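You operate a simulated robot arm through the tools that you are given. There is no shell and no other tool. Be economical: measure what you need, move in short steps, check, and stop when the job is done.

Carry out the task below with a simulated robot arm. There is one attempt and no reset: what you move stays moved.

TASK
Put the block marked "No. 4" from the shelf unit top on top of the cream paper bundle and the block marked "No. 2" on top of the purple coiled lead.
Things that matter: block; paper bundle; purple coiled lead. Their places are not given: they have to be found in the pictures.

It is judged by the outcome, as a careful person would: the job done as asked, and still so three seconds after it is handed in. It fails if anything else is knocked over, pushed out of place, dropped, spilled or broken.

THE ROBOT
A 7-joint arm with a two-finger parallel gripper, fixed in place. Base frame: the origin is at the foot of the arm, x ahead of it, y to its left, z up; the work surface is at about z = 80. Lengths are in cm, angles in rad, forces in N, time in s.
With the tool pointing down near the work surface it reaches from about 30 to 70 cm from the base axis. Its first joint turns from -1.152 to 1.152 rad. Payload 1.57 kg.
Tool frame: the origin (TCP) lies between the finger pads and is the grasp point; the fingertips stand 3 cm ahead of it; z points along the fingers, y is the line along which they close. The gripper opens to 11 cm. The fingers are 2.4 cm wide and 1.2 cm thick; the gripper's body (4.8 by 11.2 cm) begins 7.8 cm behind the TCP.
Orientation is that of the tool frame in the base frame, as a unit quaternion [x, y, z, w]. With the fingers straight down and closing along the base's y, the tool's x points along the base's -x, its y along +y and its z along -z.

THE INTERFACE
- The arm moves only by the tool drive_tool. Its argument "commands" is a list of rows, each a list of 7 numbers: the turn, a rotation vector about the base's x, y, z in degrees, then the shift along the base's x, y, z in cm, then the closure, from 0 (fully open) to 1 (shut). In form: [[ax, ay, az, dx, dy, dz, grip], ...]. A call has 1 to 10 rows; each row shifts and turns the commanded pose from where the row before left it. A row lasts 0.2 s, in which the tool goes at most 5 cm and 0.15 rad; a call with a longer step from one row to the next is refused whole, and so is a gripper value outside its range. A pose out of reach is approached as far as the arm can. The call stops where the force on the tool passes 40 N (or 10 N more than at its start, if that is more) or the arm is blocked; 0.2 s more then pass. The fingers move at their own pace (about 10.8 cm/s each) and stop on an object; they squeeze with about 35 N. The grip force told is the motor's: it shows also when the fingers shut on nothing. Time passes only in rows, and 0.2 s behind the last, so rows that do not move let the fingers close. It gives the time, the measured TCP pose, the force on the tool (base axes), the opening and the grip force at its end, in the units of the frame above (readings bear some noise), and new pictures: "views" is both (left out), scene, wrist or none.
- Cameras (640 x 400 px; columns grow to the right, rows downward): "scene" is fixed at [17.52, -41.13, 138.92]; the picture's right is [0.60, -0.80, 0.00], its down [-0.57, -0.42, -0.71] and it looks along [0.57, 0.42, -0.71] (base axes); focal length 371 px, centre (320, 200). "wrist" rides on the gripper at [-3.6, 0, -8] in the tool frame; the picture's right is [0.00, -1.00, 0.00], its down [0.97, 0.00, -0.24] and it looks along [0.24, 0.00, 0.97] (tool axes); focal length 218 px, centre (320, 200).
- probe_pixels(camera, pixels): for up to 12 pixels [column, row] of the newest picture of that camera ("zoom" is the newest enlarged one), the place [x, y, z] in the base frame of the surface seen there, good to about 0.2 cm. No time passes.
- zoom(camera, box): a new picture of the part [left, top, right, bottom] of that camera's present view, enlarged. No time passes.
- hand_in(): hands the job in; it is judged then, once.

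Work in short steps. Measure before you move; look again where a grasp or a placing could have gone wrong, and mend it. You have 60 turns and 100 pictures in all, the two below and enlarged ones among them. Open the gripper and draw the arm clear of the work before you hand the job in, unless the task says otherwise; then end with one line.

The tools are called after "Call:" as a command line: name --pt "numbers of a row" for each row, then --argument value for the rest, lists and objects as JSON in quotes. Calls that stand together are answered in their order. drive_tool: Moves the arm, as the interface text tells. Its arguments: {"type":"object","properties":{"commands":{"type":"array","items":{"type":"array","items":{"type":"number"}}},"views":{"type":"string","enum":["both","scene","wrist","none"]}},"required":["commands"]} The other tools are called the same way: probe_pixels (camera, pixels) gives the place of the surface under pixels of a picture; zoom (camera, box) takes an enlarged picture of a part of a camera's view; hand_in () hands the job in.

At the start:

```text
t: 0.0
eef_pos: [41.78, -4.55, 111.24]
orientation: [0.0, 1.0, -0.001, -0.001]
wrist_force: [-0.1, 0.6, -0.2]
width: 10.99
gripper_force: 0.0
```

scene: 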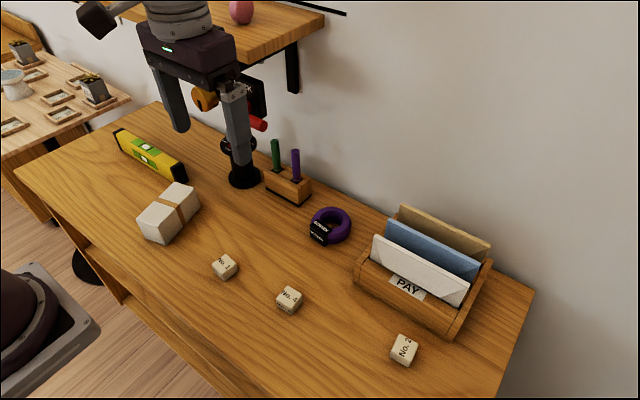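
wrist: 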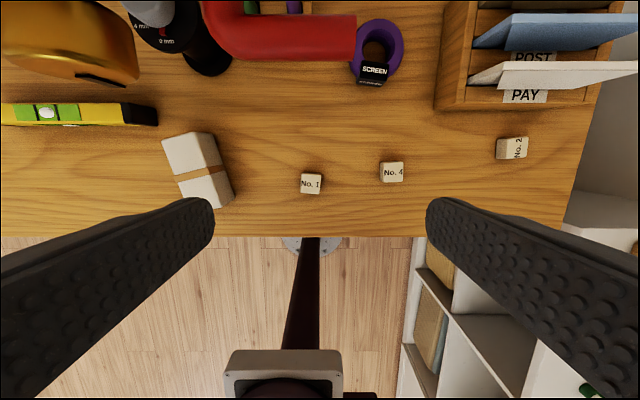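

The blocks are at about scene (224,266), (289,299), (404,350); the paper bundle is at (168,213) and the purple lead at (330,225). I'll enlarge these and probe them.

Call:
zoom --camera "scene" --box '[120, 160, 440, 380]'

Call:
probe_pixels --camera "scene" --pixels '[[290, 293], [289, 307], [404, 341], [405, 360], [160, 222], [182, 194], [168, 209], [345, 219], [319, 229], [330, 211], [331, 226], [340, 236]]'

Call:
probe_pixels --camera "wrist" --pixels '[[382, 163], [402, 163], [402, 180], [382, 180], [498, 138], [527, 138], [525, 157], [498, 157], [163, 140], [211, 133], [232, 200], [183, 200]]'

```text
1.82 times, centred on (280, 270) of scene
```

zoom: 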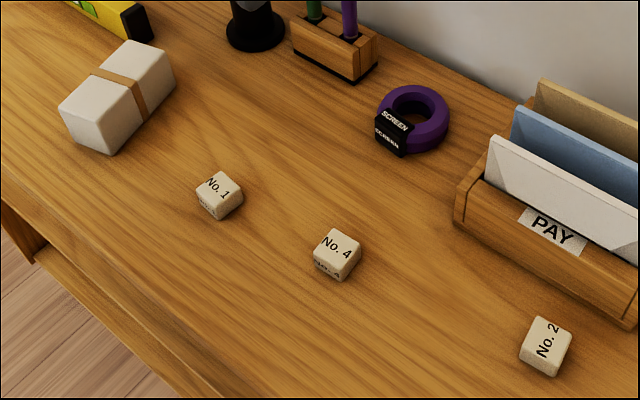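

```text
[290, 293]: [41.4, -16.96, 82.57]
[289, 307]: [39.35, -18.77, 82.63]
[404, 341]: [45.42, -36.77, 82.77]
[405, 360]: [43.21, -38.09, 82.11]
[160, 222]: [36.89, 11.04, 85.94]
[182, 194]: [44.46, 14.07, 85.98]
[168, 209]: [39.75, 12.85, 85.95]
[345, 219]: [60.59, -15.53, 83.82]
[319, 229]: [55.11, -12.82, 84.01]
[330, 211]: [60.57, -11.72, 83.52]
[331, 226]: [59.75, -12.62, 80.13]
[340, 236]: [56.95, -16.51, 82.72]
```

```text
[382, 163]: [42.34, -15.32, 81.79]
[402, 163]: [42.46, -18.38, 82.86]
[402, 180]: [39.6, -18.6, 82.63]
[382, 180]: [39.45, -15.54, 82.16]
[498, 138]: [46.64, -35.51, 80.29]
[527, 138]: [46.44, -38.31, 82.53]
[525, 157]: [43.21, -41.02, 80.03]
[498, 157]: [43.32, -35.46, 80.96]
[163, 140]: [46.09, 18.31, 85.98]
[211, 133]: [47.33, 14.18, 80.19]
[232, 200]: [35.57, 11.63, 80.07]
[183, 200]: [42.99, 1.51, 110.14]
```

Block 4 is about 3 cm wide, centred near (41,-17) with its top at 82.8. I'll move above it for a closer look, which also clears the view of the red thing.

Call:
drive_tool --pt "0 0 0 -0.2 -4.2 -2 0" --pt "0 0 0 -0.2 -4.2 -3 0" --pt "0 0 0 -0.2 -4 -3 0" --pt "0 0 0 0 0 -3 0" --pt "0 0 0 0 0 0 0"

```text
refused: row 2 steps farther than a row can; nothing moved
```

Call:
drive_tool --pt "0 0 0 -0.2 -4.2 -2 0" --pt "0 0 0 -0.2 -4.2 -2 0" --pt "0 0 0 -0.2 -4 -2 0" --pt "0 0 0 0 0 -4 0" --pt "0 0 0 0 0 0 0"

```text
t: 1.2
eef_pos: [41.03, -17.02, 101.36]
orientation: [0.0, 1.0, 0.0, 0.0]
wrist_force: [0.1, 0.1, 0.7]
width: 10.95
gripper_force: 0.1
```

scene: 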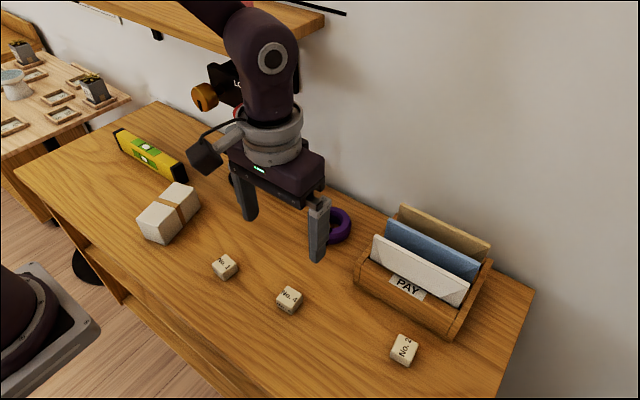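
wrist: 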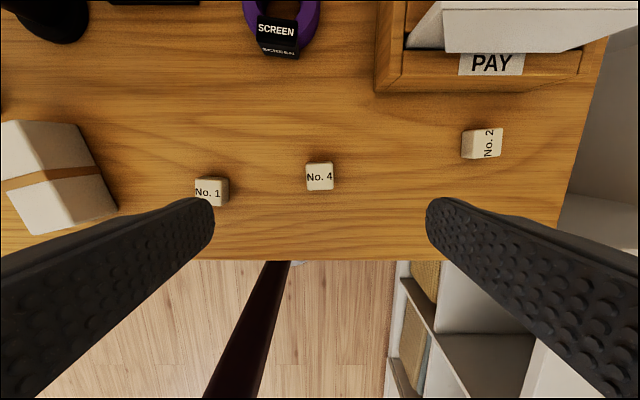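

Block 4 sits at wrist (320,176), almost square to the frame. I'll enlarge the picture to get its exact centre and yaw.

Call:
zoom --camera "wrist" --box '[280, 150, 360, 200]'

Call:
probe_pixels --camera "zoom" --pixels '[[240, 120], [420, 120], [420, 290], [240, 290], [320, 200]]'

```text
8.00 times, centred on (320, 175) of wrist
```

zoom: 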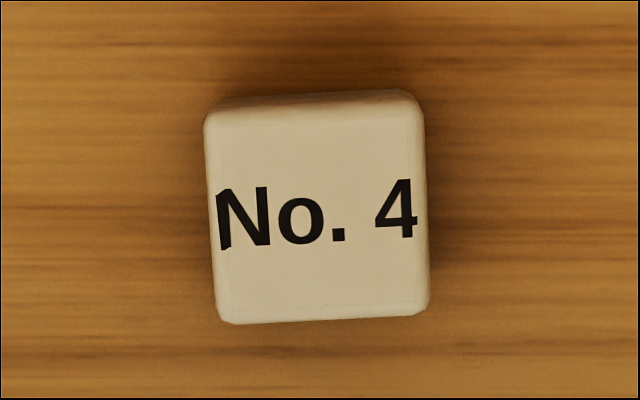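

```text
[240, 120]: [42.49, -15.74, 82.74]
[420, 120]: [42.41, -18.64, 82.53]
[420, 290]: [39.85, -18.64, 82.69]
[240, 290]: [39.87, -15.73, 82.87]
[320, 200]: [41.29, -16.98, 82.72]
```

Block 4's yaw is about +3° and its centre is (41.0,-17.0). I'll turn to match, go down to z 83.5 and close.

Call:
drive_tool --pt "0 0 3 0 0 -4.5 0.3" --pt "0 0 0 0 0 -4.5 0.4" --pt "0 0 0 0 0 -4.5 0.4" --pt "0 0 0 0 0 -2.5 0.4" --pt "0 0 0 0 0 -1.8 0.4" --pt "0 0 0 0 0 0 0.4" --pt "0 0 0 0 0 0 1" --pt "0 0 0 0 0 0 1" --pt "0 0 0 0 0 0 1"

```text
t: 3.2
eef_pos: [41.01, -17.08, 83.55]
orientation: [-0.026, 1.0, 0.0, 0.0]
wrist_force: [-0.2, -0.9, -0.5]
width: 3.26
gripper_force: 35.0
```

scene: 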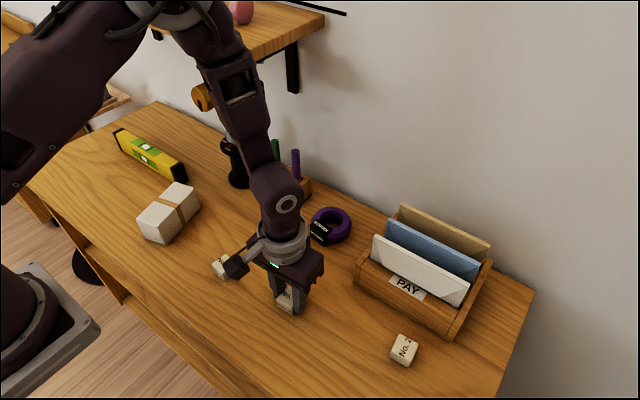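
wrist: 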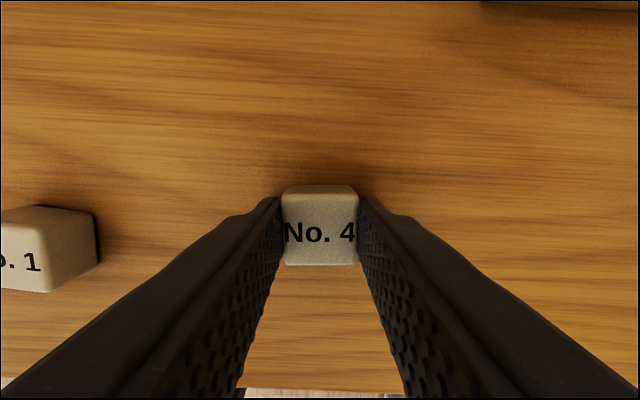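

The grip holds at 3.26 cm wide. I'll lift, then measure the bundle, the stand next to it and the ring.

Call:
drive_tool --pt "0 0 0 0 0 3 1" --pt "0 0 0 0 0 4.5 1" --pt "0 0 0 0 0 4.5 1" --pt "0 0 0 0 0 0 1"

Call:
zoom --camera "scene" --box '[110, 120, 270, 260]'

```text
t: 4.2
eef_pos: [41.1, -17.05, 95.5]
orientation: [-0.026, 1.0, 0.0, 0.0]
wrist_force: [-0.4, 0.7, -0.7]
width: 3.28
gripper_force: 34.7
```

scene: 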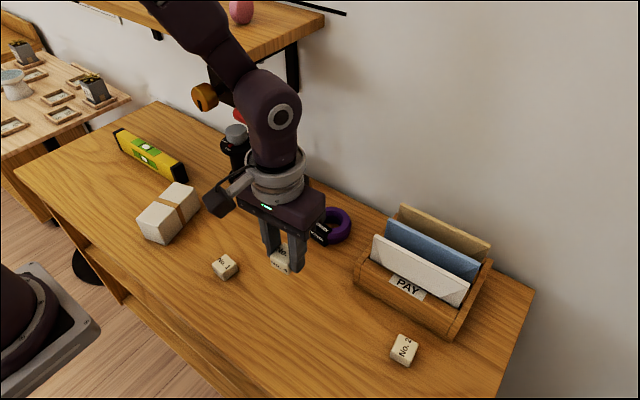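
wrist: 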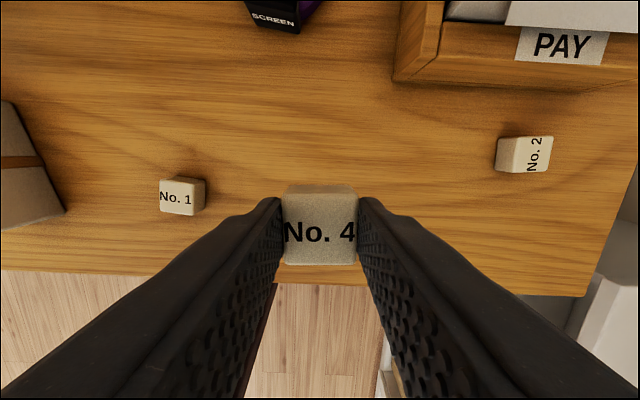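

```text
2.86 times, centred on (190, 190) of scene
```

zoom: 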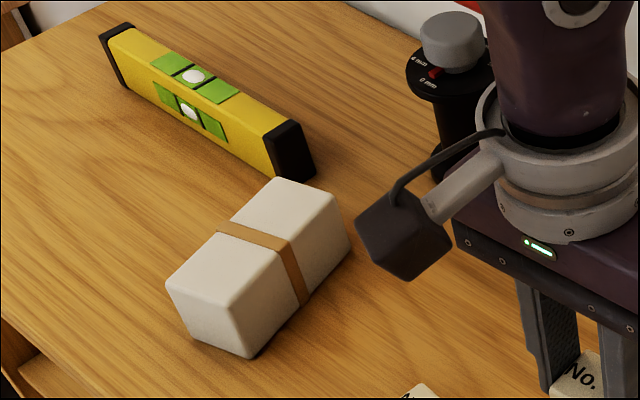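

Call:
probe_pixels --camera "zoom" --pixels '[[174, 284], [275, 183], [332, 199], [236, 302], [254, 239], [450, 30], [300, 130], [295, 170], [254, 230]]'

Call:
probe_pixels --camera "scene" --pixels '[[205, 95], [240, 114]]'

```text
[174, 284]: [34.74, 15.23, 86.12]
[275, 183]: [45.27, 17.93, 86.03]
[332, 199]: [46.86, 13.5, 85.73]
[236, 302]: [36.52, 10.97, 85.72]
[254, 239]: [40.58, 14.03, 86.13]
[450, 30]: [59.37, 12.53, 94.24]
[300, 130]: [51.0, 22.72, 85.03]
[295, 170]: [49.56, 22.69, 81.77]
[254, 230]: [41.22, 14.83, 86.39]
```

```text
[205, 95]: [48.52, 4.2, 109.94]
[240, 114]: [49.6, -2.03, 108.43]
```

Something orange and red hangs near (48,4,110), close to the path. I'll look at it before crossing.

Call:
zoom --camera "scene" --box '[170, 50, 290, 150]'

Call:
probe_pixels --camera "zoom" --pixels '[[130, 210], [190, 200], [190, 240], [235, 220], [180, 180], [345, 305], [300, 250], [375, 330], [240, 150]]'

```text
4.00 times, centred on (230, 100) of scene
```

zoom: 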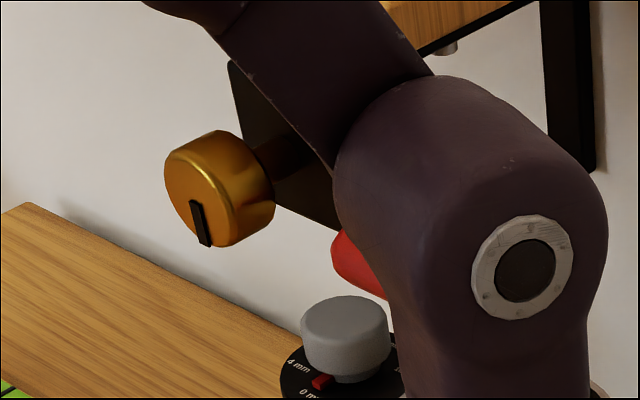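

```text
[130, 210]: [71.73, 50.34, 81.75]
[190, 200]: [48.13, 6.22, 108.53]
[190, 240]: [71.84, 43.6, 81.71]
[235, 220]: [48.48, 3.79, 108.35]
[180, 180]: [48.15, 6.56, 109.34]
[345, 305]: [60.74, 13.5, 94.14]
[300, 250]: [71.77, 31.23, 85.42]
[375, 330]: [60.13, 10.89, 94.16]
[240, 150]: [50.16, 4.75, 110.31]
```

A wall fitting has its knob at about (48,5,109) and a red lever beside it. I'll pull back in x to about 33, cross in y at z 95, and come forward only after passing it.

Call:
drive_tool --pt "0 0 0 -4.2 0 0 1" --pt "0 0 0 -4.2 0 0 1" --pt "0 0 0 0 4.5 0 1" --pt "0 0 0 0 4.5 0 1" --pt "0 0 0 0 4.5 0 1" --pt "0 0 0 0 0 0 1"

```text
t: 5.6
eef_pos: [32.71, -3.34, 95.4]
orientation: [-0.026, 1.0, 0.001, 0.001]
wrist_force: [-0.9, -0.3, -1.1]
width: 3.27
gripper_force: 35.1
```

scene: 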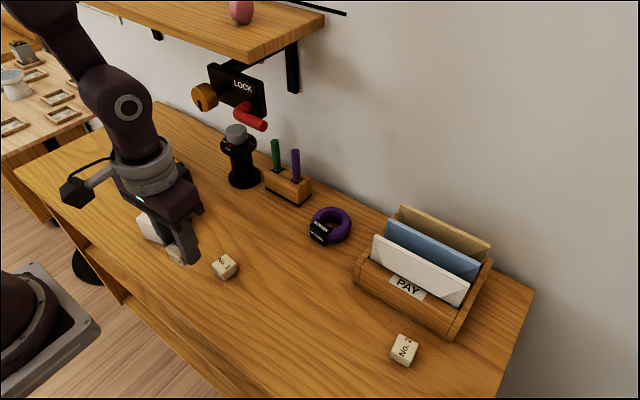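
wrist: 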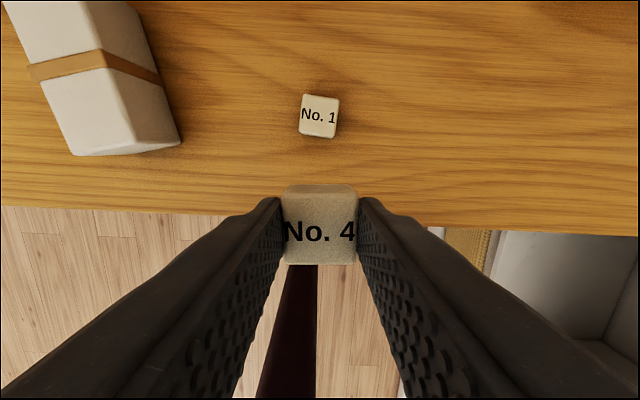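

The fitting and the ring are both in clear view now, so I'll measure them for the second placing.

Call:
probe_pixels --camera "scene" --pixels '[[240, 108], [264, 125], [250, 117], [215, 70], [264, 82], [264, 110], [277, 143], [295, 153], [392, 224], [404, 208], [376, 238]]'

Call:
zoom --camera "scene" --box '[290, 190, 370, 260]'

Call:
probe_pixels --camera "zoom" --pixels '[[340, 110], [420, 140], [465, 190], [430, 245], [340, 260], [250, 190], [240, 150], [270, 120], [330, 160], [390, 190], [330, 190], [235, 220]]'

```text
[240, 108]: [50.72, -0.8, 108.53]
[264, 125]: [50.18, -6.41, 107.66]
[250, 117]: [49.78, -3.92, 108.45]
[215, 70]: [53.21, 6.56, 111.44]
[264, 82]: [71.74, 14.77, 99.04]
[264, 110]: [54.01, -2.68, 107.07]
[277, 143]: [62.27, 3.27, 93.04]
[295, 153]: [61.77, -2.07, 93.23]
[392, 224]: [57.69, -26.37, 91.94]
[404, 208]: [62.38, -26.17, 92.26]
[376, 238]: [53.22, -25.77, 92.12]
```

```text
5.71 times, centred on (330, 225) of scene
```

zoom: 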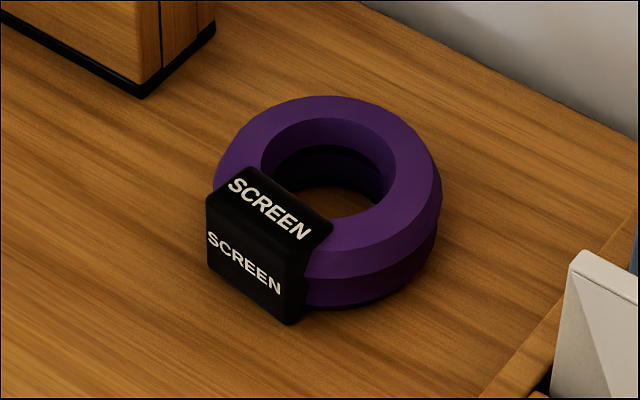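

```text
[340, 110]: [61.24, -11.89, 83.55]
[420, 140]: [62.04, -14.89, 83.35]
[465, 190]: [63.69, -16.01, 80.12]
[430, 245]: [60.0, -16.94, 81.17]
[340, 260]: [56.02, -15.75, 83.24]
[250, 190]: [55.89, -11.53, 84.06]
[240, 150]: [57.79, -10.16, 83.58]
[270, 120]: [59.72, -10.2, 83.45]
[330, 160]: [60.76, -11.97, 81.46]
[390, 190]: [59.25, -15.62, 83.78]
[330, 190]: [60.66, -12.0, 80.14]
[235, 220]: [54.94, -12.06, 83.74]
```

The lever tip is near (50,-7,108), so I'll think about that when I do the ring. Now I'll carry block 4 on across to y 14.4 and then forward over the bundle centre at (40.9,14.4).

Call:
drive_tool --pt "0 0 0 0 4.5 0 1" --pt "0 0 0 0 4.5 0 1" --pt "0 0 0 0 4.5 0 1" --pt "0 0 0 0 4.3 0 1" --pt "0 0 0 4 0 0 1" --pt "0 0 0 4.1 0 0 1" --pt "0 0 0 0 0 0 1"

```text
t: 7.2
eef_pos: [40.88, 14.21, 95.4]
orientation: [-0.027, 1.0, 0.0, -0.001]
wrist_force: [-0.2, -0.1, -0.6]
width: 3.23
gripper_force: 35.5
```

scene: 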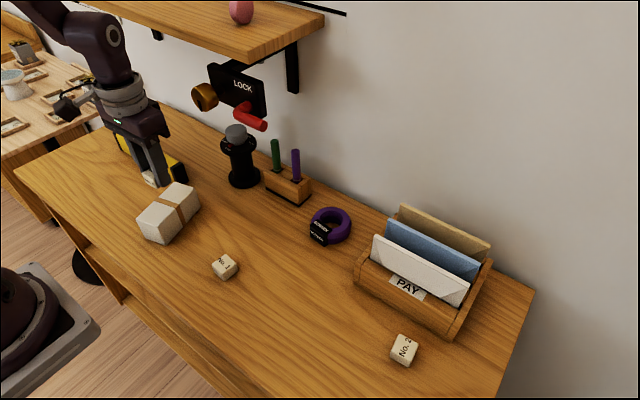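
wrist: 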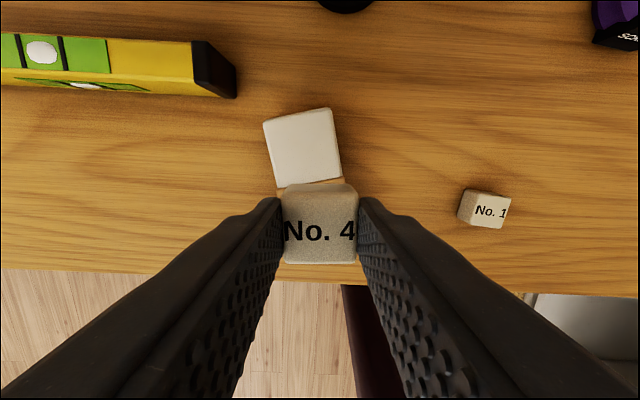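

The block is over the bundle's middle. I'll turn it 11° to align with the bundle and lower it gently, watching the force.

Call:
drive_tool --pt "0 0 6 0 0.1 -2 1" --pt "0 0 5 0 0.1 -1.8 1" --pt "0 0 0 0 0 -1 1" --pt "0 0 0 0 0 -0.5 1" --pt "0 0 0 0 0 -0.2 1" --pt "0 0 0 0 0 0 1"

```text
t: 8.6
eef_pos: [40.75, 14.5, 90.01]
orientation: [-0.122, 0.993, 0.001, 0.0]
wrist_force: [-0.6, -0.4, 0.1]
width: 3.26
gripper_force: 35.6
```

scene: 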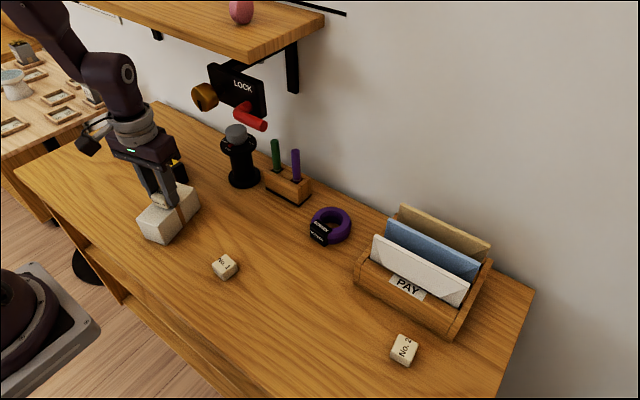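
wrist: 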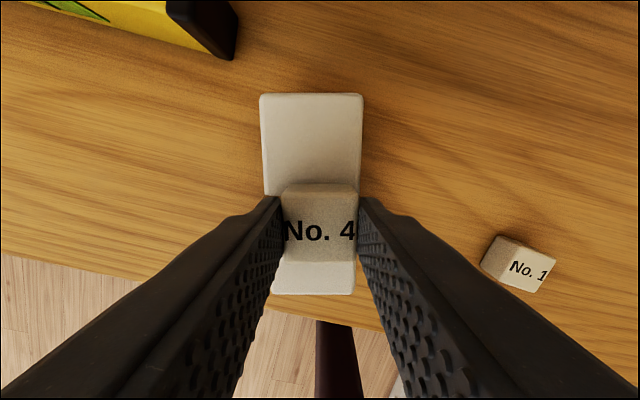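

Not touching yet, so I'll keep lowering in small steps.

Call:
drive_tool --pt "0 0 0 0 0 -0.12 1" --pt "0 0 0 0 0 -0.1 1" --pt "0 0 0 0 0 0 1" --views "none"

```text
t: 9.4
eef_pos: [40.75, 14.5, 89.75]
orientation: [-0.122, 0.993, 0.0, 0.0]
wrist_force: [0.0, 0.4, -1.0]
width: 3.27
gripper_force: 34.8
```

Call:
drive_tool --pt "0 0 0 0 0 -0.1 1" --pt "0 0 0 0 0 -0.08 1" --pt "0 0 0 0 0 0 1" --views "none"

```text
t: 10.2
eef_pos: [40.87, 14.58, 89.58]
orientation: [-0.123, 0.992, 0.0, -0.001]
wrist_force: [-0.3, 0.4, -1.7]
width: 3.27
gripper_force: 34.9
```

Call:
drive_tool --pt "0 0 0 0 0 -0.1 1" --pt "0 0 0 0 0 0 1" --views "none"

Call:
zoom --camera "scene" --box '[120, 160, 220, 250]'

```text
t: 10.8
eef_pos: [40.79, 14.5, 89.4]
orientation: [-0.123, 0.992, 0.0, 0.0]
wrist_force: [-1.0, -0.2, 0.2]
width: 3.27
gripper_force: 35.4
```

```text
4.44 times, centred on (170, 205) of scene
```

zoom: 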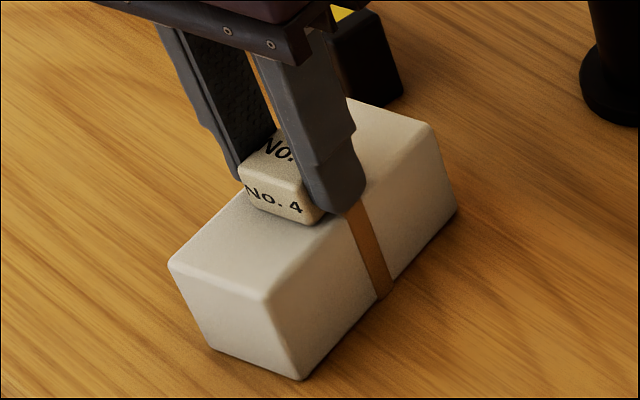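

Call:
drive_tool --pt "0 0 0 0 0 -0.08 1" --pt "0 0 0 0 0 -0.07 1" --pt "0 0 0 0 0 0 1" --views "none"

```text
t: 11.6
eef_pos: [40.81, 14.56, 89.38]
orientation: [-0.122, 0.992, 0.0, 0.0]
wrist_force: [-2.2, -1.7, 26.8]
width: 3.26
gripper_force: 34.9
```

Contact now reads 27 N. I'll ease up slightly and open a little to release the block, then rise.

Call:
drive_tool --pt "0 0 0 0 0 0.12 1" --pt "0 0 0 0 0 0 0.6" --pt "0 0 0 0 0 0 0.5" --pt "0 0 0 0 0 1 0.5" --pt "0 0 0 0 0 3 0.5" --pt "0 0 0 0 0 4 0.5" --pt "0 0 0 0 0 0 0.5"

Call:
zoom --camera "scene" --box '[120, 160, 220, 250]'

```text
t: 13.2
eef_pos: [40.75, 14.4, 97.51]
orientation: [-0.122, 0.992, 0.0, 0.0]
wrist_force: [0.2, -0.2, 0.6]
width: 5.51
gripper_force: 0.0
```

scene: 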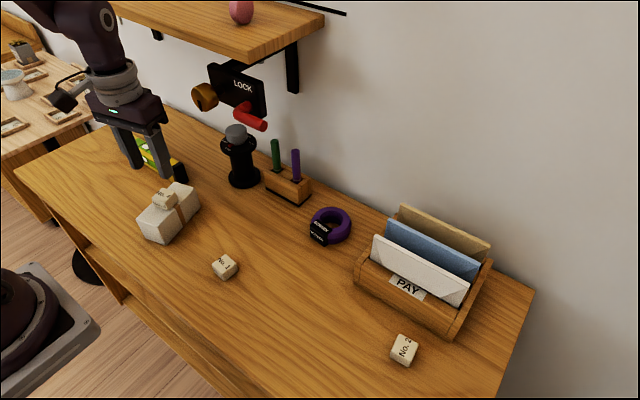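
wrist: 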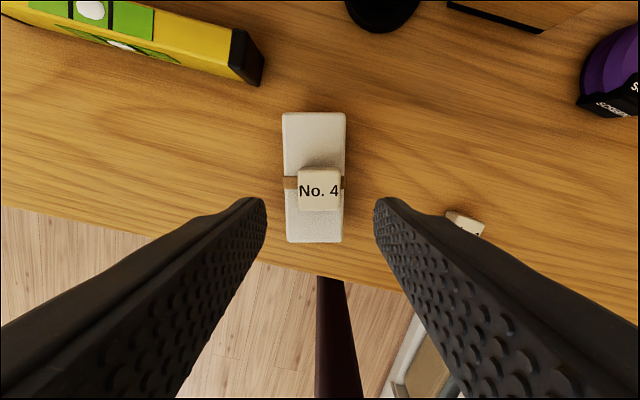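

```text
4.44 times, centred on (170, 205) of scene
```

zoom: 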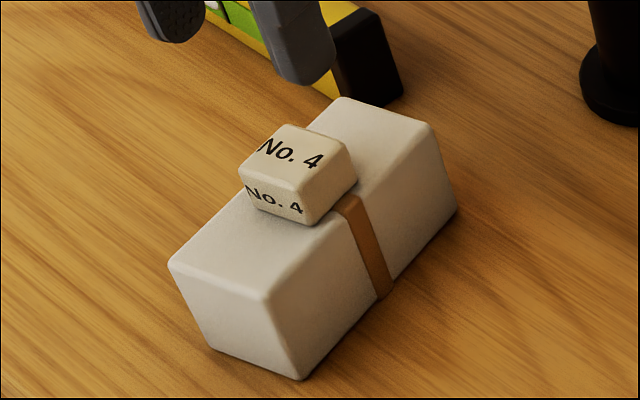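

Block 4 rests well on the bundle. Next I'll probe the arm itself to learn its bulk above the TCP, so I can plan clearance from the lever.

Call:
probe_pixels --camera "scene" --pixels '[[107, 15], [118, 92], [118, 72], [100, 45], [123, 45], [60, 100], [70, 12], [128, 107], [160, 115], [50, 100], [135, 80]]'

Call:
drive_tool --pt "0 0 -7 -4 0 1 0.5" --pt "0 0 -7 -4 0 1 0.5" --pt "0 0 0 0 -4.8 0 0.5" --pt "0 0 0 0 -4.8 0 0.5" --pt "0 0 0 0 -4.8 0 0.5" --pt "0 0 0 0 -4.8 0 0.5" --pt "0 0 0 0 -4.8 0 0.5" --pt "0 0 0 0 -4.8 0 0.5" --pt "0 0 0 0 0 0 0.5"

```text
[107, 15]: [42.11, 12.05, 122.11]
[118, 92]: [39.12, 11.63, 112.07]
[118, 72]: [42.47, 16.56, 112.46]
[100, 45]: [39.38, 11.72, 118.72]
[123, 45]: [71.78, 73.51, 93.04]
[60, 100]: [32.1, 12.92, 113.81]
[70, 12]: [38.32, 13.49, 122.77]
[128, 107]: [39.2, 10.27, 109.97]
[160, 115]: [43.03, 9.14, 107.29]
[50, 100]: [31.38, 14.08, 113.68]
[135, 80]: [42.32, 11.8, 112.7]
```

```text
t: 15.2
eef_pos: [32.75, -14.4, 99.44]
orientation: [0.0, 1.0, 0.0, 0.0]
wrist_force: [0.6, 0.9, 0.4]
width: 5.48
gripper_force: 0.1
```

scene: 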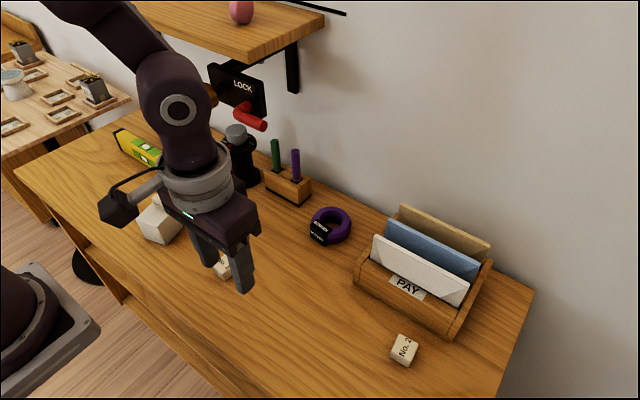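
wrist: 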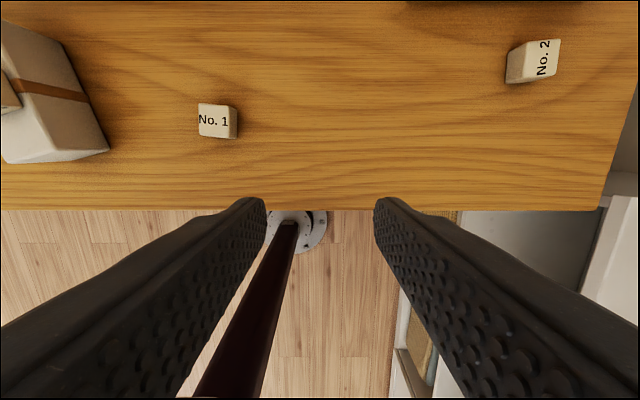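

The arm's bulk is mapped: at the ring it should clear the lever by about 2 cm if I come in from the -y side. I'll pause at (45,-17) to look down on the ring first.

Call:
drive_tool --pt "0 0 0 4 -2.6 0 0.5" --pt "0 0 0 4.2 0 0 0.5" --pt "0 0 0 4 0 0 0.5" --pt "0 0 0 0 0 0 0.5"

Call:
zoom --camera "wrist" --box '[230, 0, 390, 100]'

Call:
probe_pixels --camera "scene" --pixels '[[267, 127], [262, 130]]'

```text
t: 16.2
eef_pos: [45.1, -16.97, 99.43]
orientation: [0.0, 1.0, 0.0, 0.0]
wrist_force: [-0.6, -0.9, 0.0]
width: 5.5
gripper_force: 0.1
```

scene: 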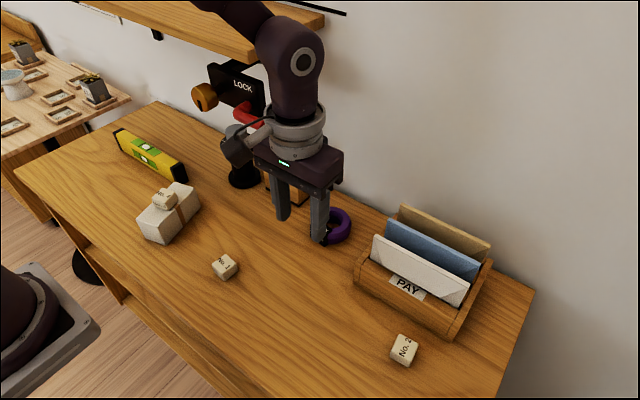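
wrist: 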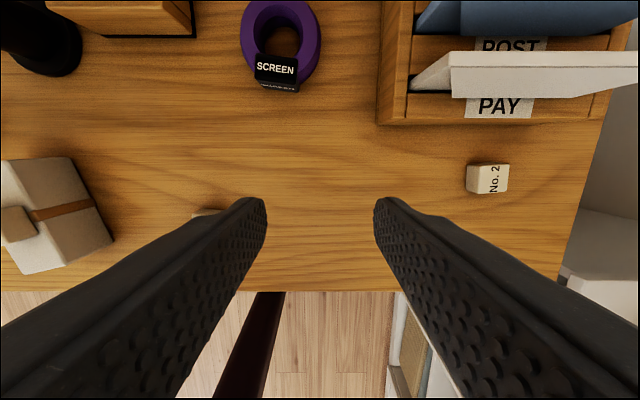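

```text
4.00 times, centred on (310, 50) of wrist
```

zoom: 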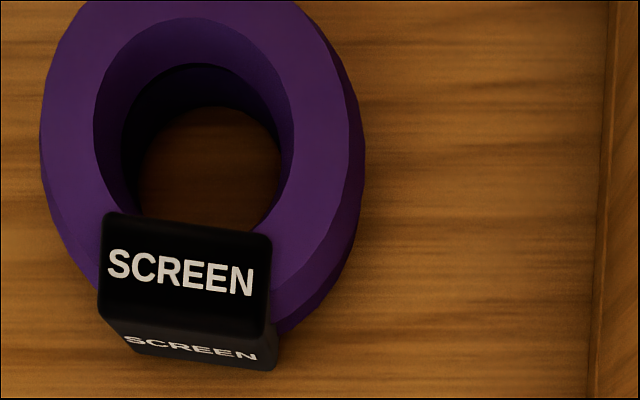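

```text
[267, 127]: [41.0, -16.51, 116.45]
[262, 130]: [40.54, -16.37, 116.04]
```

The SCREEN tag has a flat top that spans the ring's section, which makes a good seat since a 3.3 cm block would drop into the 4.6 cm hole. I'll probe its corners and the nearby ring crest.

Call:
probe_pixels --camera "zoom" --pixels '[[112, 220], [265, 240], [258, 328], [108, 308], [183, 275], [80, 230], [300, 220], [100, 100], [320, 120], [190, 245], [285, 270], [70, 180]]'

Call:
zoom --camera "wrist" --box '[440, 140, 540, 220]'

Call:
probe_pixels --camera "zoom" --pixels '[[250, 170], [420, 170], [420, 320], [280, 320], [340, 240]]'

```text
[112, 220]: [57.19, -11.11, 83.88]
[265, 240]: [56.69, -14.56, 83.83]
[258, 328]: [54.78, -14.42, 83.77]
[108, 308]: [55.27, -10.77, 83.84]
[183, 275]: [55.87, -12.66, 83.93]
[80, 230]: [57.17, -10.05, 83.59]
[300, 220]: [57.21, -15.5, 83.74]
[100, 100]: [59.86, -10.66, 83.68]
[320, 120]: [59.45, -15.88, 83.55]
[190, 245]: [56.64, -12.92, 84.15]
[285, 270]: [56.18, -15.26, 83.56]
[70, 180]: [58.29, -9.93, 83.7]
```

```text
5.00 times, centred on (490, 180) of wrist
```

zoom: 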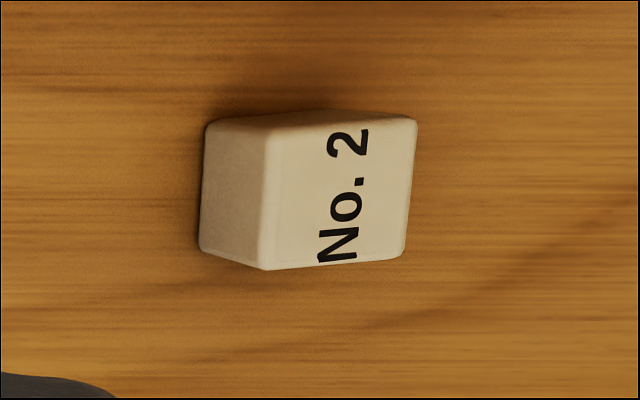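

```text
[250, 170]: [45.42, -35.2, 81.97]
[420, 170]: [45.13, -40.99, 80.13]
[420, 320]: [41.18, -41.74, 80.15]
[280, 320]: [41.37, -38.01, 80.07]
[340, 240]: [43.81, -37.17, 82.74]
```

The tag's flat top is at z≈83.9, centred at (56.0,-12.75) with yaw about -8°. I'll move above block 2 now.

Call:
drive_tool --pt "0 0 0 -0.2 -4.8 0 0.3" --pt "0 0 0 -0.2 -4.8 0 0.2" --pt "0 0 0 -0.2 -4.8 0 0.2" --pt "0 0 0 -0.2 -4.8 0 0.2" --pt "0 0 0 0 -1.2 -4 0.2" --pt "0 0 0 0 0 0 0.2"

Call:
zoom --camera "wrist" --box '[260, 140, 380, 215]'

Call:
probe_pixels --camera "zoom" --pixels '[[320, 200], [260, 160], [380, 160], [260, 260], [380, 260]]'

```text
t: 17.6
eef_pos: [44.15, -37.41, 95.37]
orientation: [0.0, 1.0, 0.0, 0.0]
wrist_force: [0.5, 0.3, 0.0]
width: 8.83
gripper_force: 0.0
```

scene: 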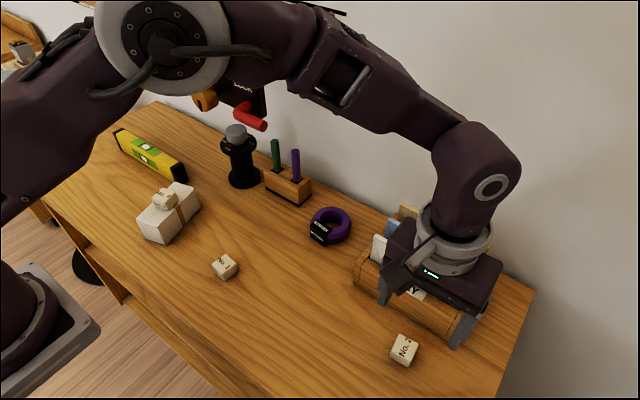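
wrist: 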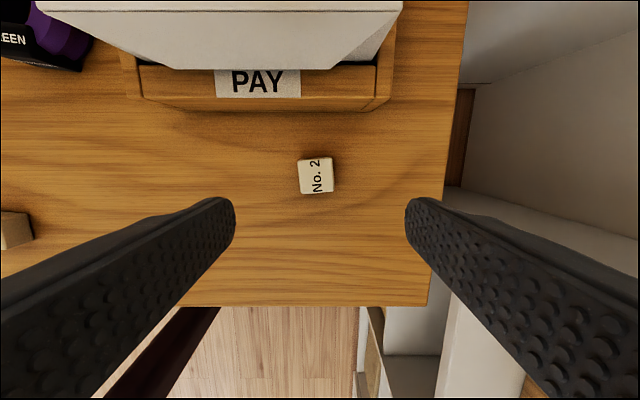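

```text
5.33 times, centred on (320, 178) of wrist
```

zoom: 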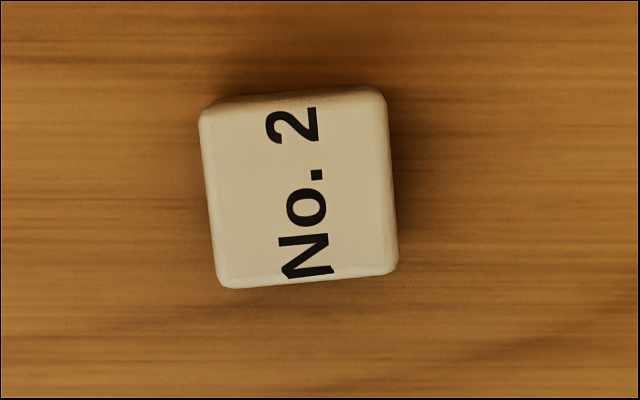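

```text
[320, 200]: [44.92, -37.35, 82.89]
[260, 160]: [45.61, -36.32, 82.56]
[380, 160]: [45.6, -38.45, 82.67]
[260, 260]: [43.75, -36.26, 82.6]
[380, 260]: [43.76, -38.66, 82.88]
```

Block 2's centre is about (45.0,-36.95) with yaw +6°. Before going down I'll check how far the tray and envelopes come forward.

Call:
probe_pixels --camera "wrist" --pixels '[[250, 108], [250, 95], [300, 66], [250, 40], [390, 100], [350, 5]]'

```text
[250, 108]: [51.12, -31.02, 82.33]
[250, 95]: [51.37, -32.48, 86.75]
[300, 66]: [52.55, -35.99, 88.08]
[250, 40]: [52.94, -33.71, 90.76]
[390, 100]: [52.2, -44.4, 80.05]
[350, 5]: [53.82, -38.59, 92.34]
```

The tray front is at x≥51, so it's clear. I'll descend and grip.

Call:
drive_tool --pt "0 0 6 0.8 0.45 -3 0.35" --pt "0 0 0 0 0 -4 0.4" --pt "0 0 0 0 0 -3 0.4" --pt "0 0 0 0 0 -1.85 0.4" --pt "0 0 0 0 0 0 0.4" --pt "0 0 0 0 0 0 1" --pt "0 0 0 0 0 0 1" --pt "0 0 0 0 0 0 1"

```text
t: 19.4
eef_pos: [45.09, -36.89, 83.66]
orientation: [-0.052, 0.999, 0.001, 0.0]
wrist_force: [0.1, 0.3, -0.4]
width: 3.27
gripper_force: 35.0
```

scene: 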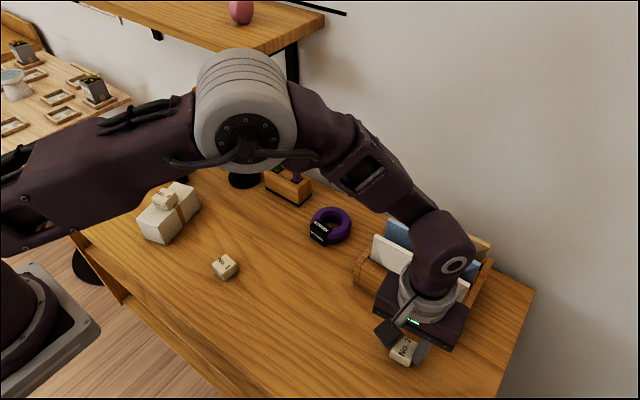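
wrist: 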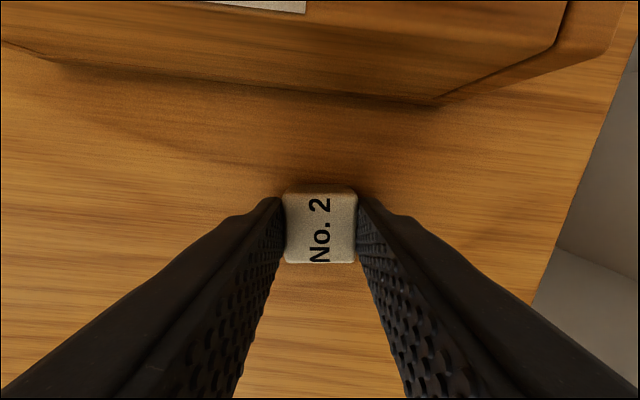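

Gripped. This pose has nearly the same radius from the base as the ring, so the arm's shape there will be this one rotated by about 26.5° about the base. I'll lift to the ring height and probe the arm to predict the lever clearance.

Call:
drive_tool --pt "0 0 0 0 0 2 1" --pt "0 0 0 0 0 2 1" --pt "0 0 0 0 0 0 1"

Call:
probe_pixels --camera "scene" --pixels '[[340, 130], [340, 180], [365, 190], [390, 190], [400, 140], [420, 210], [430, 180], [245, 120], [300, 150], [400, 215], [375, 150], [450, 190]]'

```text
t: 20.2
eef_pos: [45.06, -36.85, 87.69]
orientation: [-0.053, 0.999, 0.0, 0.0]
wrist_force: [-0.9, -0.8, -0.2]
width: 3.27
gripper_force: 35.4
```

scene: 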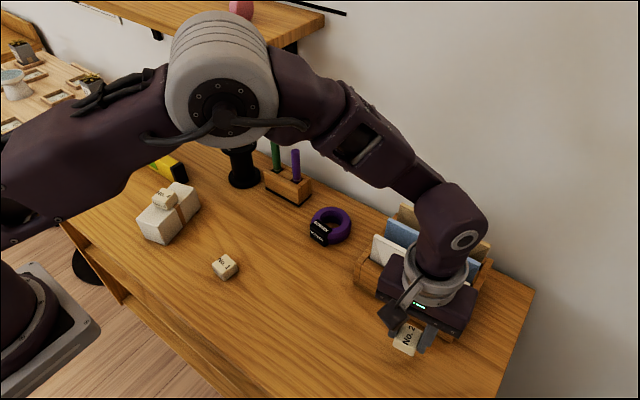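
wrist: 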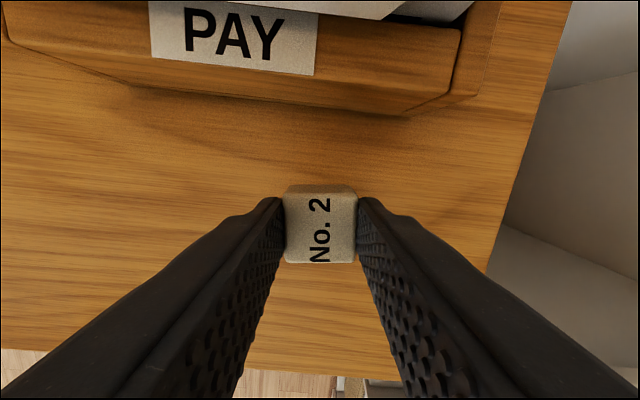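

```text
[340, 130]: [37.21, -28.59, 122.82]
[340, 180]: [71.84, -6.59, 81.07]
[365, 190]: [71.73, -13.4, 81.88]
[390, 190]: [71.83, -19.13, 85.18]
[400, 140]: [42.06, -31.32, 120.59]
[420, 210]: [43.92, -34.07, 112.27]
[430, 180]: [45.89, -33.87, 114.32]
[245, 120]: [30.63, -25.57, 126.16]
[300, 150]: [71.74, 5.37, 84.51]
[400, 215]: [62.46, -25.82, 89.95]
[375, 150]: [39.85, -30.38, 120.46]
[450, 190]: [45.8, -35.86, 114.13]
```

Call:
probe_pixels --camera "scene" --pixels '[[350, 162], [370, 180], [390, 187], [410, 197], [418, 225], [415, 250], [380, 180], [400, 190]]'

Call:
zoom --camera "scene" --box '[320, 80, 520, 370]'

```text
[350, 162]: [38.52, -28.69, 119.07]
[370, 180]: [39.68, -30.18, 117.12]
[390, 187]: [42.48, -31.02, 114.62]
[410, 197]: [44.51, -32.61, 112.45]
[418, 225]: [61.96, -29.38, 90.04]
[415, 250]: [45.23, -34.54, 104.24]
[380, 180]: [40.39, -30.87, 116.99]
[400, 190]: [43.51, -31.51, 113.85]
```

```text
1.38 times, centred on (420, 225) of scene
```

zoom: 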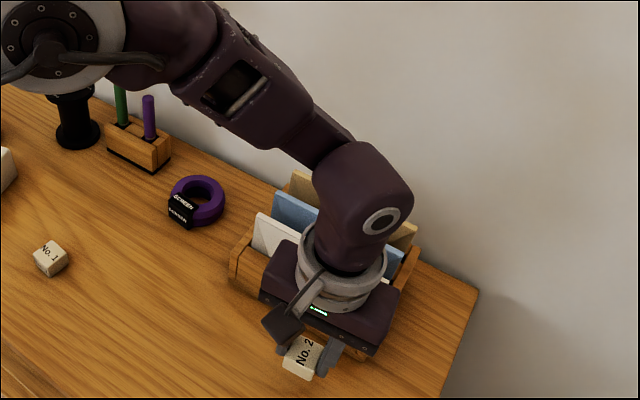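

The predicted clearance from the lever is at least 1.5 cm sideways and 4 cm vertically. I'll carry block 2 along x≈41 to y=-17 at z≈93, turning to yaw -8°.

Call:
drive_tool --pt "0 0 0 -2 0 4 1" --pt "0 0 0 -2 1 1.3 1" --pt "0 0 -7 0 4.8 0 1" --pt "0 0 -7 0 4.8 0 1" --pt "0 0 0 0 4.8 0 1" --pt "0 0 0 0.2 4.2 0 1" --pt "0 0 0 4 0.2 0 1" --pt "0 0 0 0 0 0 1"

```text
t: 22.0
eef_pos: [45.19, -17.05, 92.88]
orientation: [0.071, 0.998, 0.0, 0.0]
wrist_force: [-0.1, -0.7, -1.6]
width: 3.27
gripper_force: 35.3
```

scene: 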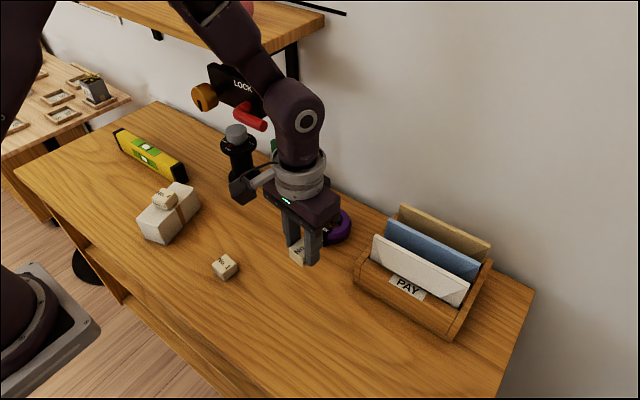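
wrist: 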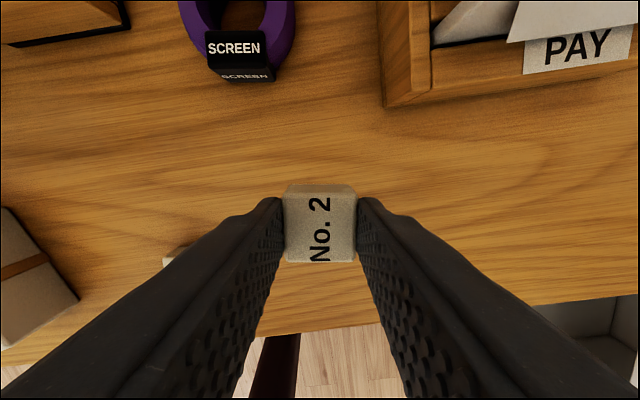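

The view is clear and the tag is square to the gripper. I'll go forward along x first, then sideways to y=-13.5.

Call:
drive_tool --pt "0 0 0 3.5 0 0 1" --pt "0 0 0 3.5 0 0 1" --pt "0 0 0 2.5 0.5 0 1" --pt "0 0 0 1.5 1.2 0 1" --pt "0 0 0 0 1.5 0 1" --pt "0 0 0 0 0 0 1"

Call:
zoom --camera "scene" --box '[220, 60, 420, 260]'

```text
t: 23.4
eef_pos: [56.23, -13.87, 92.88]
orientation: [0.07, 0.998, 0.001, 0.0]
wrist_force: [-0.3, 0.6, 0.3]
width: 3.26
gripper_force: 34.9
```

scene: 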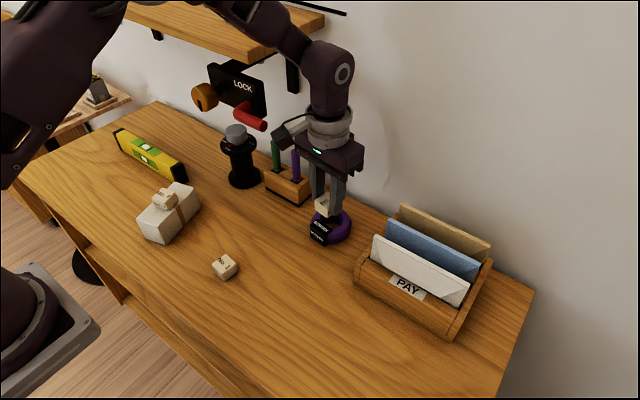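
wrist: 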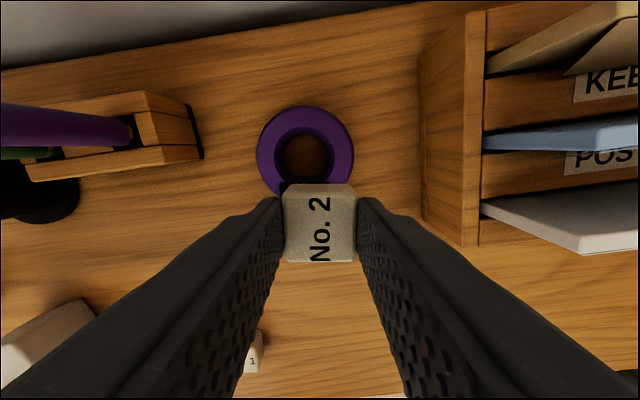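

```text
2.00 times, centred on (320, 160) of scene
```

zoom: 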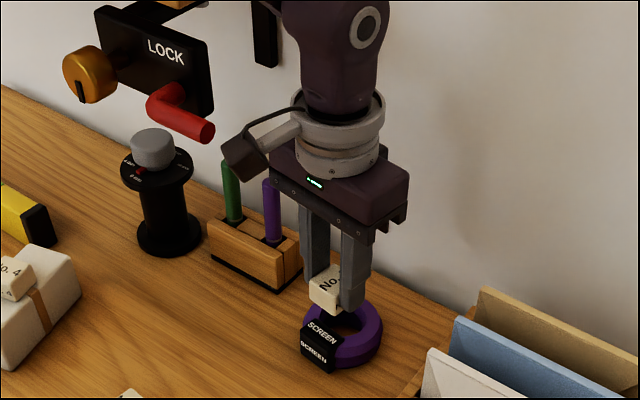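

Clearance looks good. I'll shift 1.1 cm in +y to centre over the tag and descend to just above contact, which I expect at z≈87.56.

Call:
drive_tool --pt "0 0 0 -0.05 1.1 0 1" --pt "0 0 0 0 0 -2 1" --pt "0 0 0 0 0 -1.8 1" --pt "0 0 0 0 0 -0.9 1" --pt "0 0 0 0 0 -0.2 1" --pt "0 0 0 0 0 0 1"

Call:
zoom --camera "scene" --box '[290, 170, 370, 260]'

```text
t: 24.8
eef_pos: [56.26, -12.66, 87.96]
orientation: [0.07, 0.998, 0.0, 0.0]
wrist_force: [-1.1, 0.0, -0.2]
width: 3.27
gripper_force: 34.7
```

scene: 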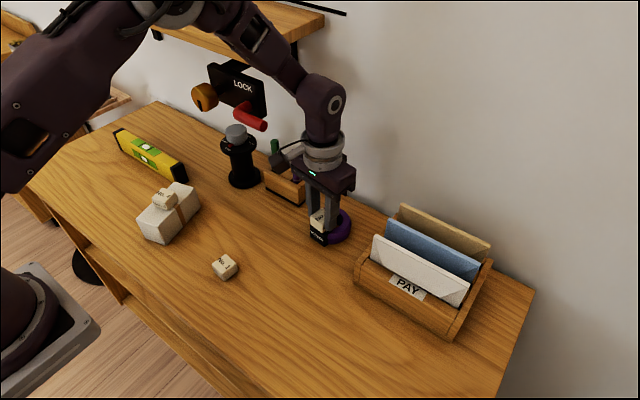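
wrist: 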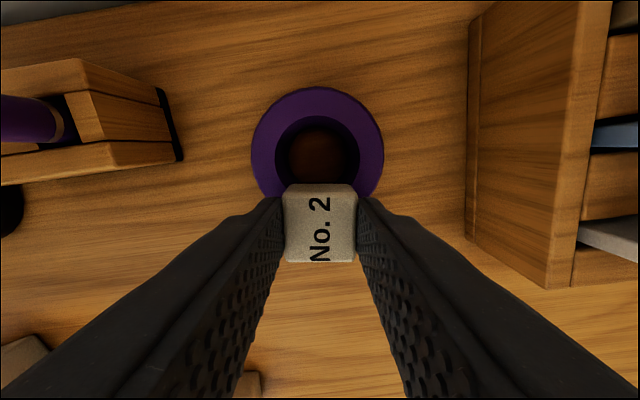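

```text
4.44 times, centred on (330, 215) of scene
```

zoom: 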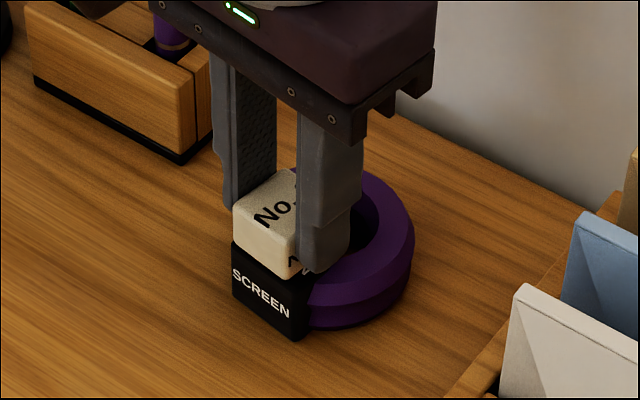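

It's well aligned over the tag. I'll lower it in small steps until contact.

Call:
drive_tool --pt "0 0 0 0 0 -0.1 1" --pt "0 0 0 0 0 -0.1 1" --pt "0 0 0 0 0 -0.08 1" --pt "0 0 0 0 0 0 1" --views "none"

```text
t: 25.8
eef_pos: [56.21, -12.85, 87.75]
orientation: [0.07, 0.998, 0.0, 0.0]
wrist_force: [-0.1, 0.5, 0.1]
width: 3.25
gripper_force: 34.9
```

Call:
drive_tool --pt "0 0 0 0 0 -0.08 1" --pt "0 0 0 0 0 -0.07 1" --pt "0 0 0 0 0 0 1" --views "none"

```text
t: 26.6
eef_pos: [56.17, -12.84, 87.45]
orientation: [0.071, 0.997, -0.001, 0.0]
wrist_force: [-1.2, 0.1, 0.3]
width: 3.28
gripper_force: 35.0
```

Call:
drive_tool --pt "0 0 0 0 0 -0.07 1" --pt "0 0 0 0 0 0 1" --views "none"

```text
t: 27.2
eef_pos: [56.2, -12.77, 87.42]
orientation: [0.07, 0.998, 0.001, 0.0]
wrist_force: [1.0, 0.1, -0.6]
width: 3.25
gripper_force: 34.8
```

Call:
drive_tool --pt "0 0 0 0 0 -0.07 1" --pt "0 0 0 0 0 0 1" --views "none"

```text
t: 27.8
eef_pos: [56.29, -12.76, 87.32]
orientation: [0.07, 0.998, 0.001, -0.001]
wrist_force: [0.0, 0.5, 0.5]
width: 3.26
gripper_force: 34.6
```

Call:
drive_tool --pt "0 0 0 0 0 -0.07 1" --pt "0 0 0 0 0 0 1" --views "none"

Call:
zoom --camera "scene" --box '[300, 200, 360, 250]'

```text
t: 28.4
eef_pos: [56.19, -12.77, 87.3]
orientation: [0.069, 0.998, 0.0, 0.0]
wrist_force: [0.7, -0.8, 0.0]
width: 3.26
gripper_force: 35.1
```

```text
8.00 times, centred on (330, 225) of scene
```

zoom: 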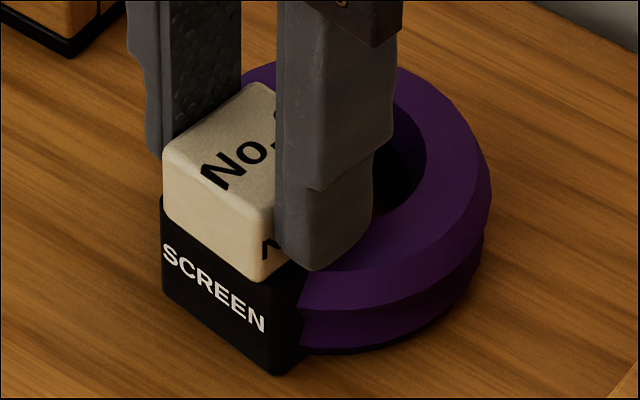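

Call:
drive_tool --pt "0 0 0 0 0 -0.07 1" --pt "0 0 0 0 0 0 1" --views "none"

```text
t: 29.0
eef_pos: [56.06, -12.79, 87.32]
orientation: [0.07, 0.998, 0.0, 0.0]
wrist_force: [-0.1, -0.3, 0.2]
width: 3.28
gripper_force: 34.6
```

Call:
drive_tool --pt "0 0 0 0 0 -0.07 1" --pt "0 0 0 0 0 0 1" --views "none"

```text
t: 29.6
eef_pos: [56.06, -12.84, 87.15]
orientation: [0.07, 0.998, -0.001, 0.0]
wrist_force: [-2.2, -0.2, 7.1]
width: 3.29
gripper_force: 34.7
```

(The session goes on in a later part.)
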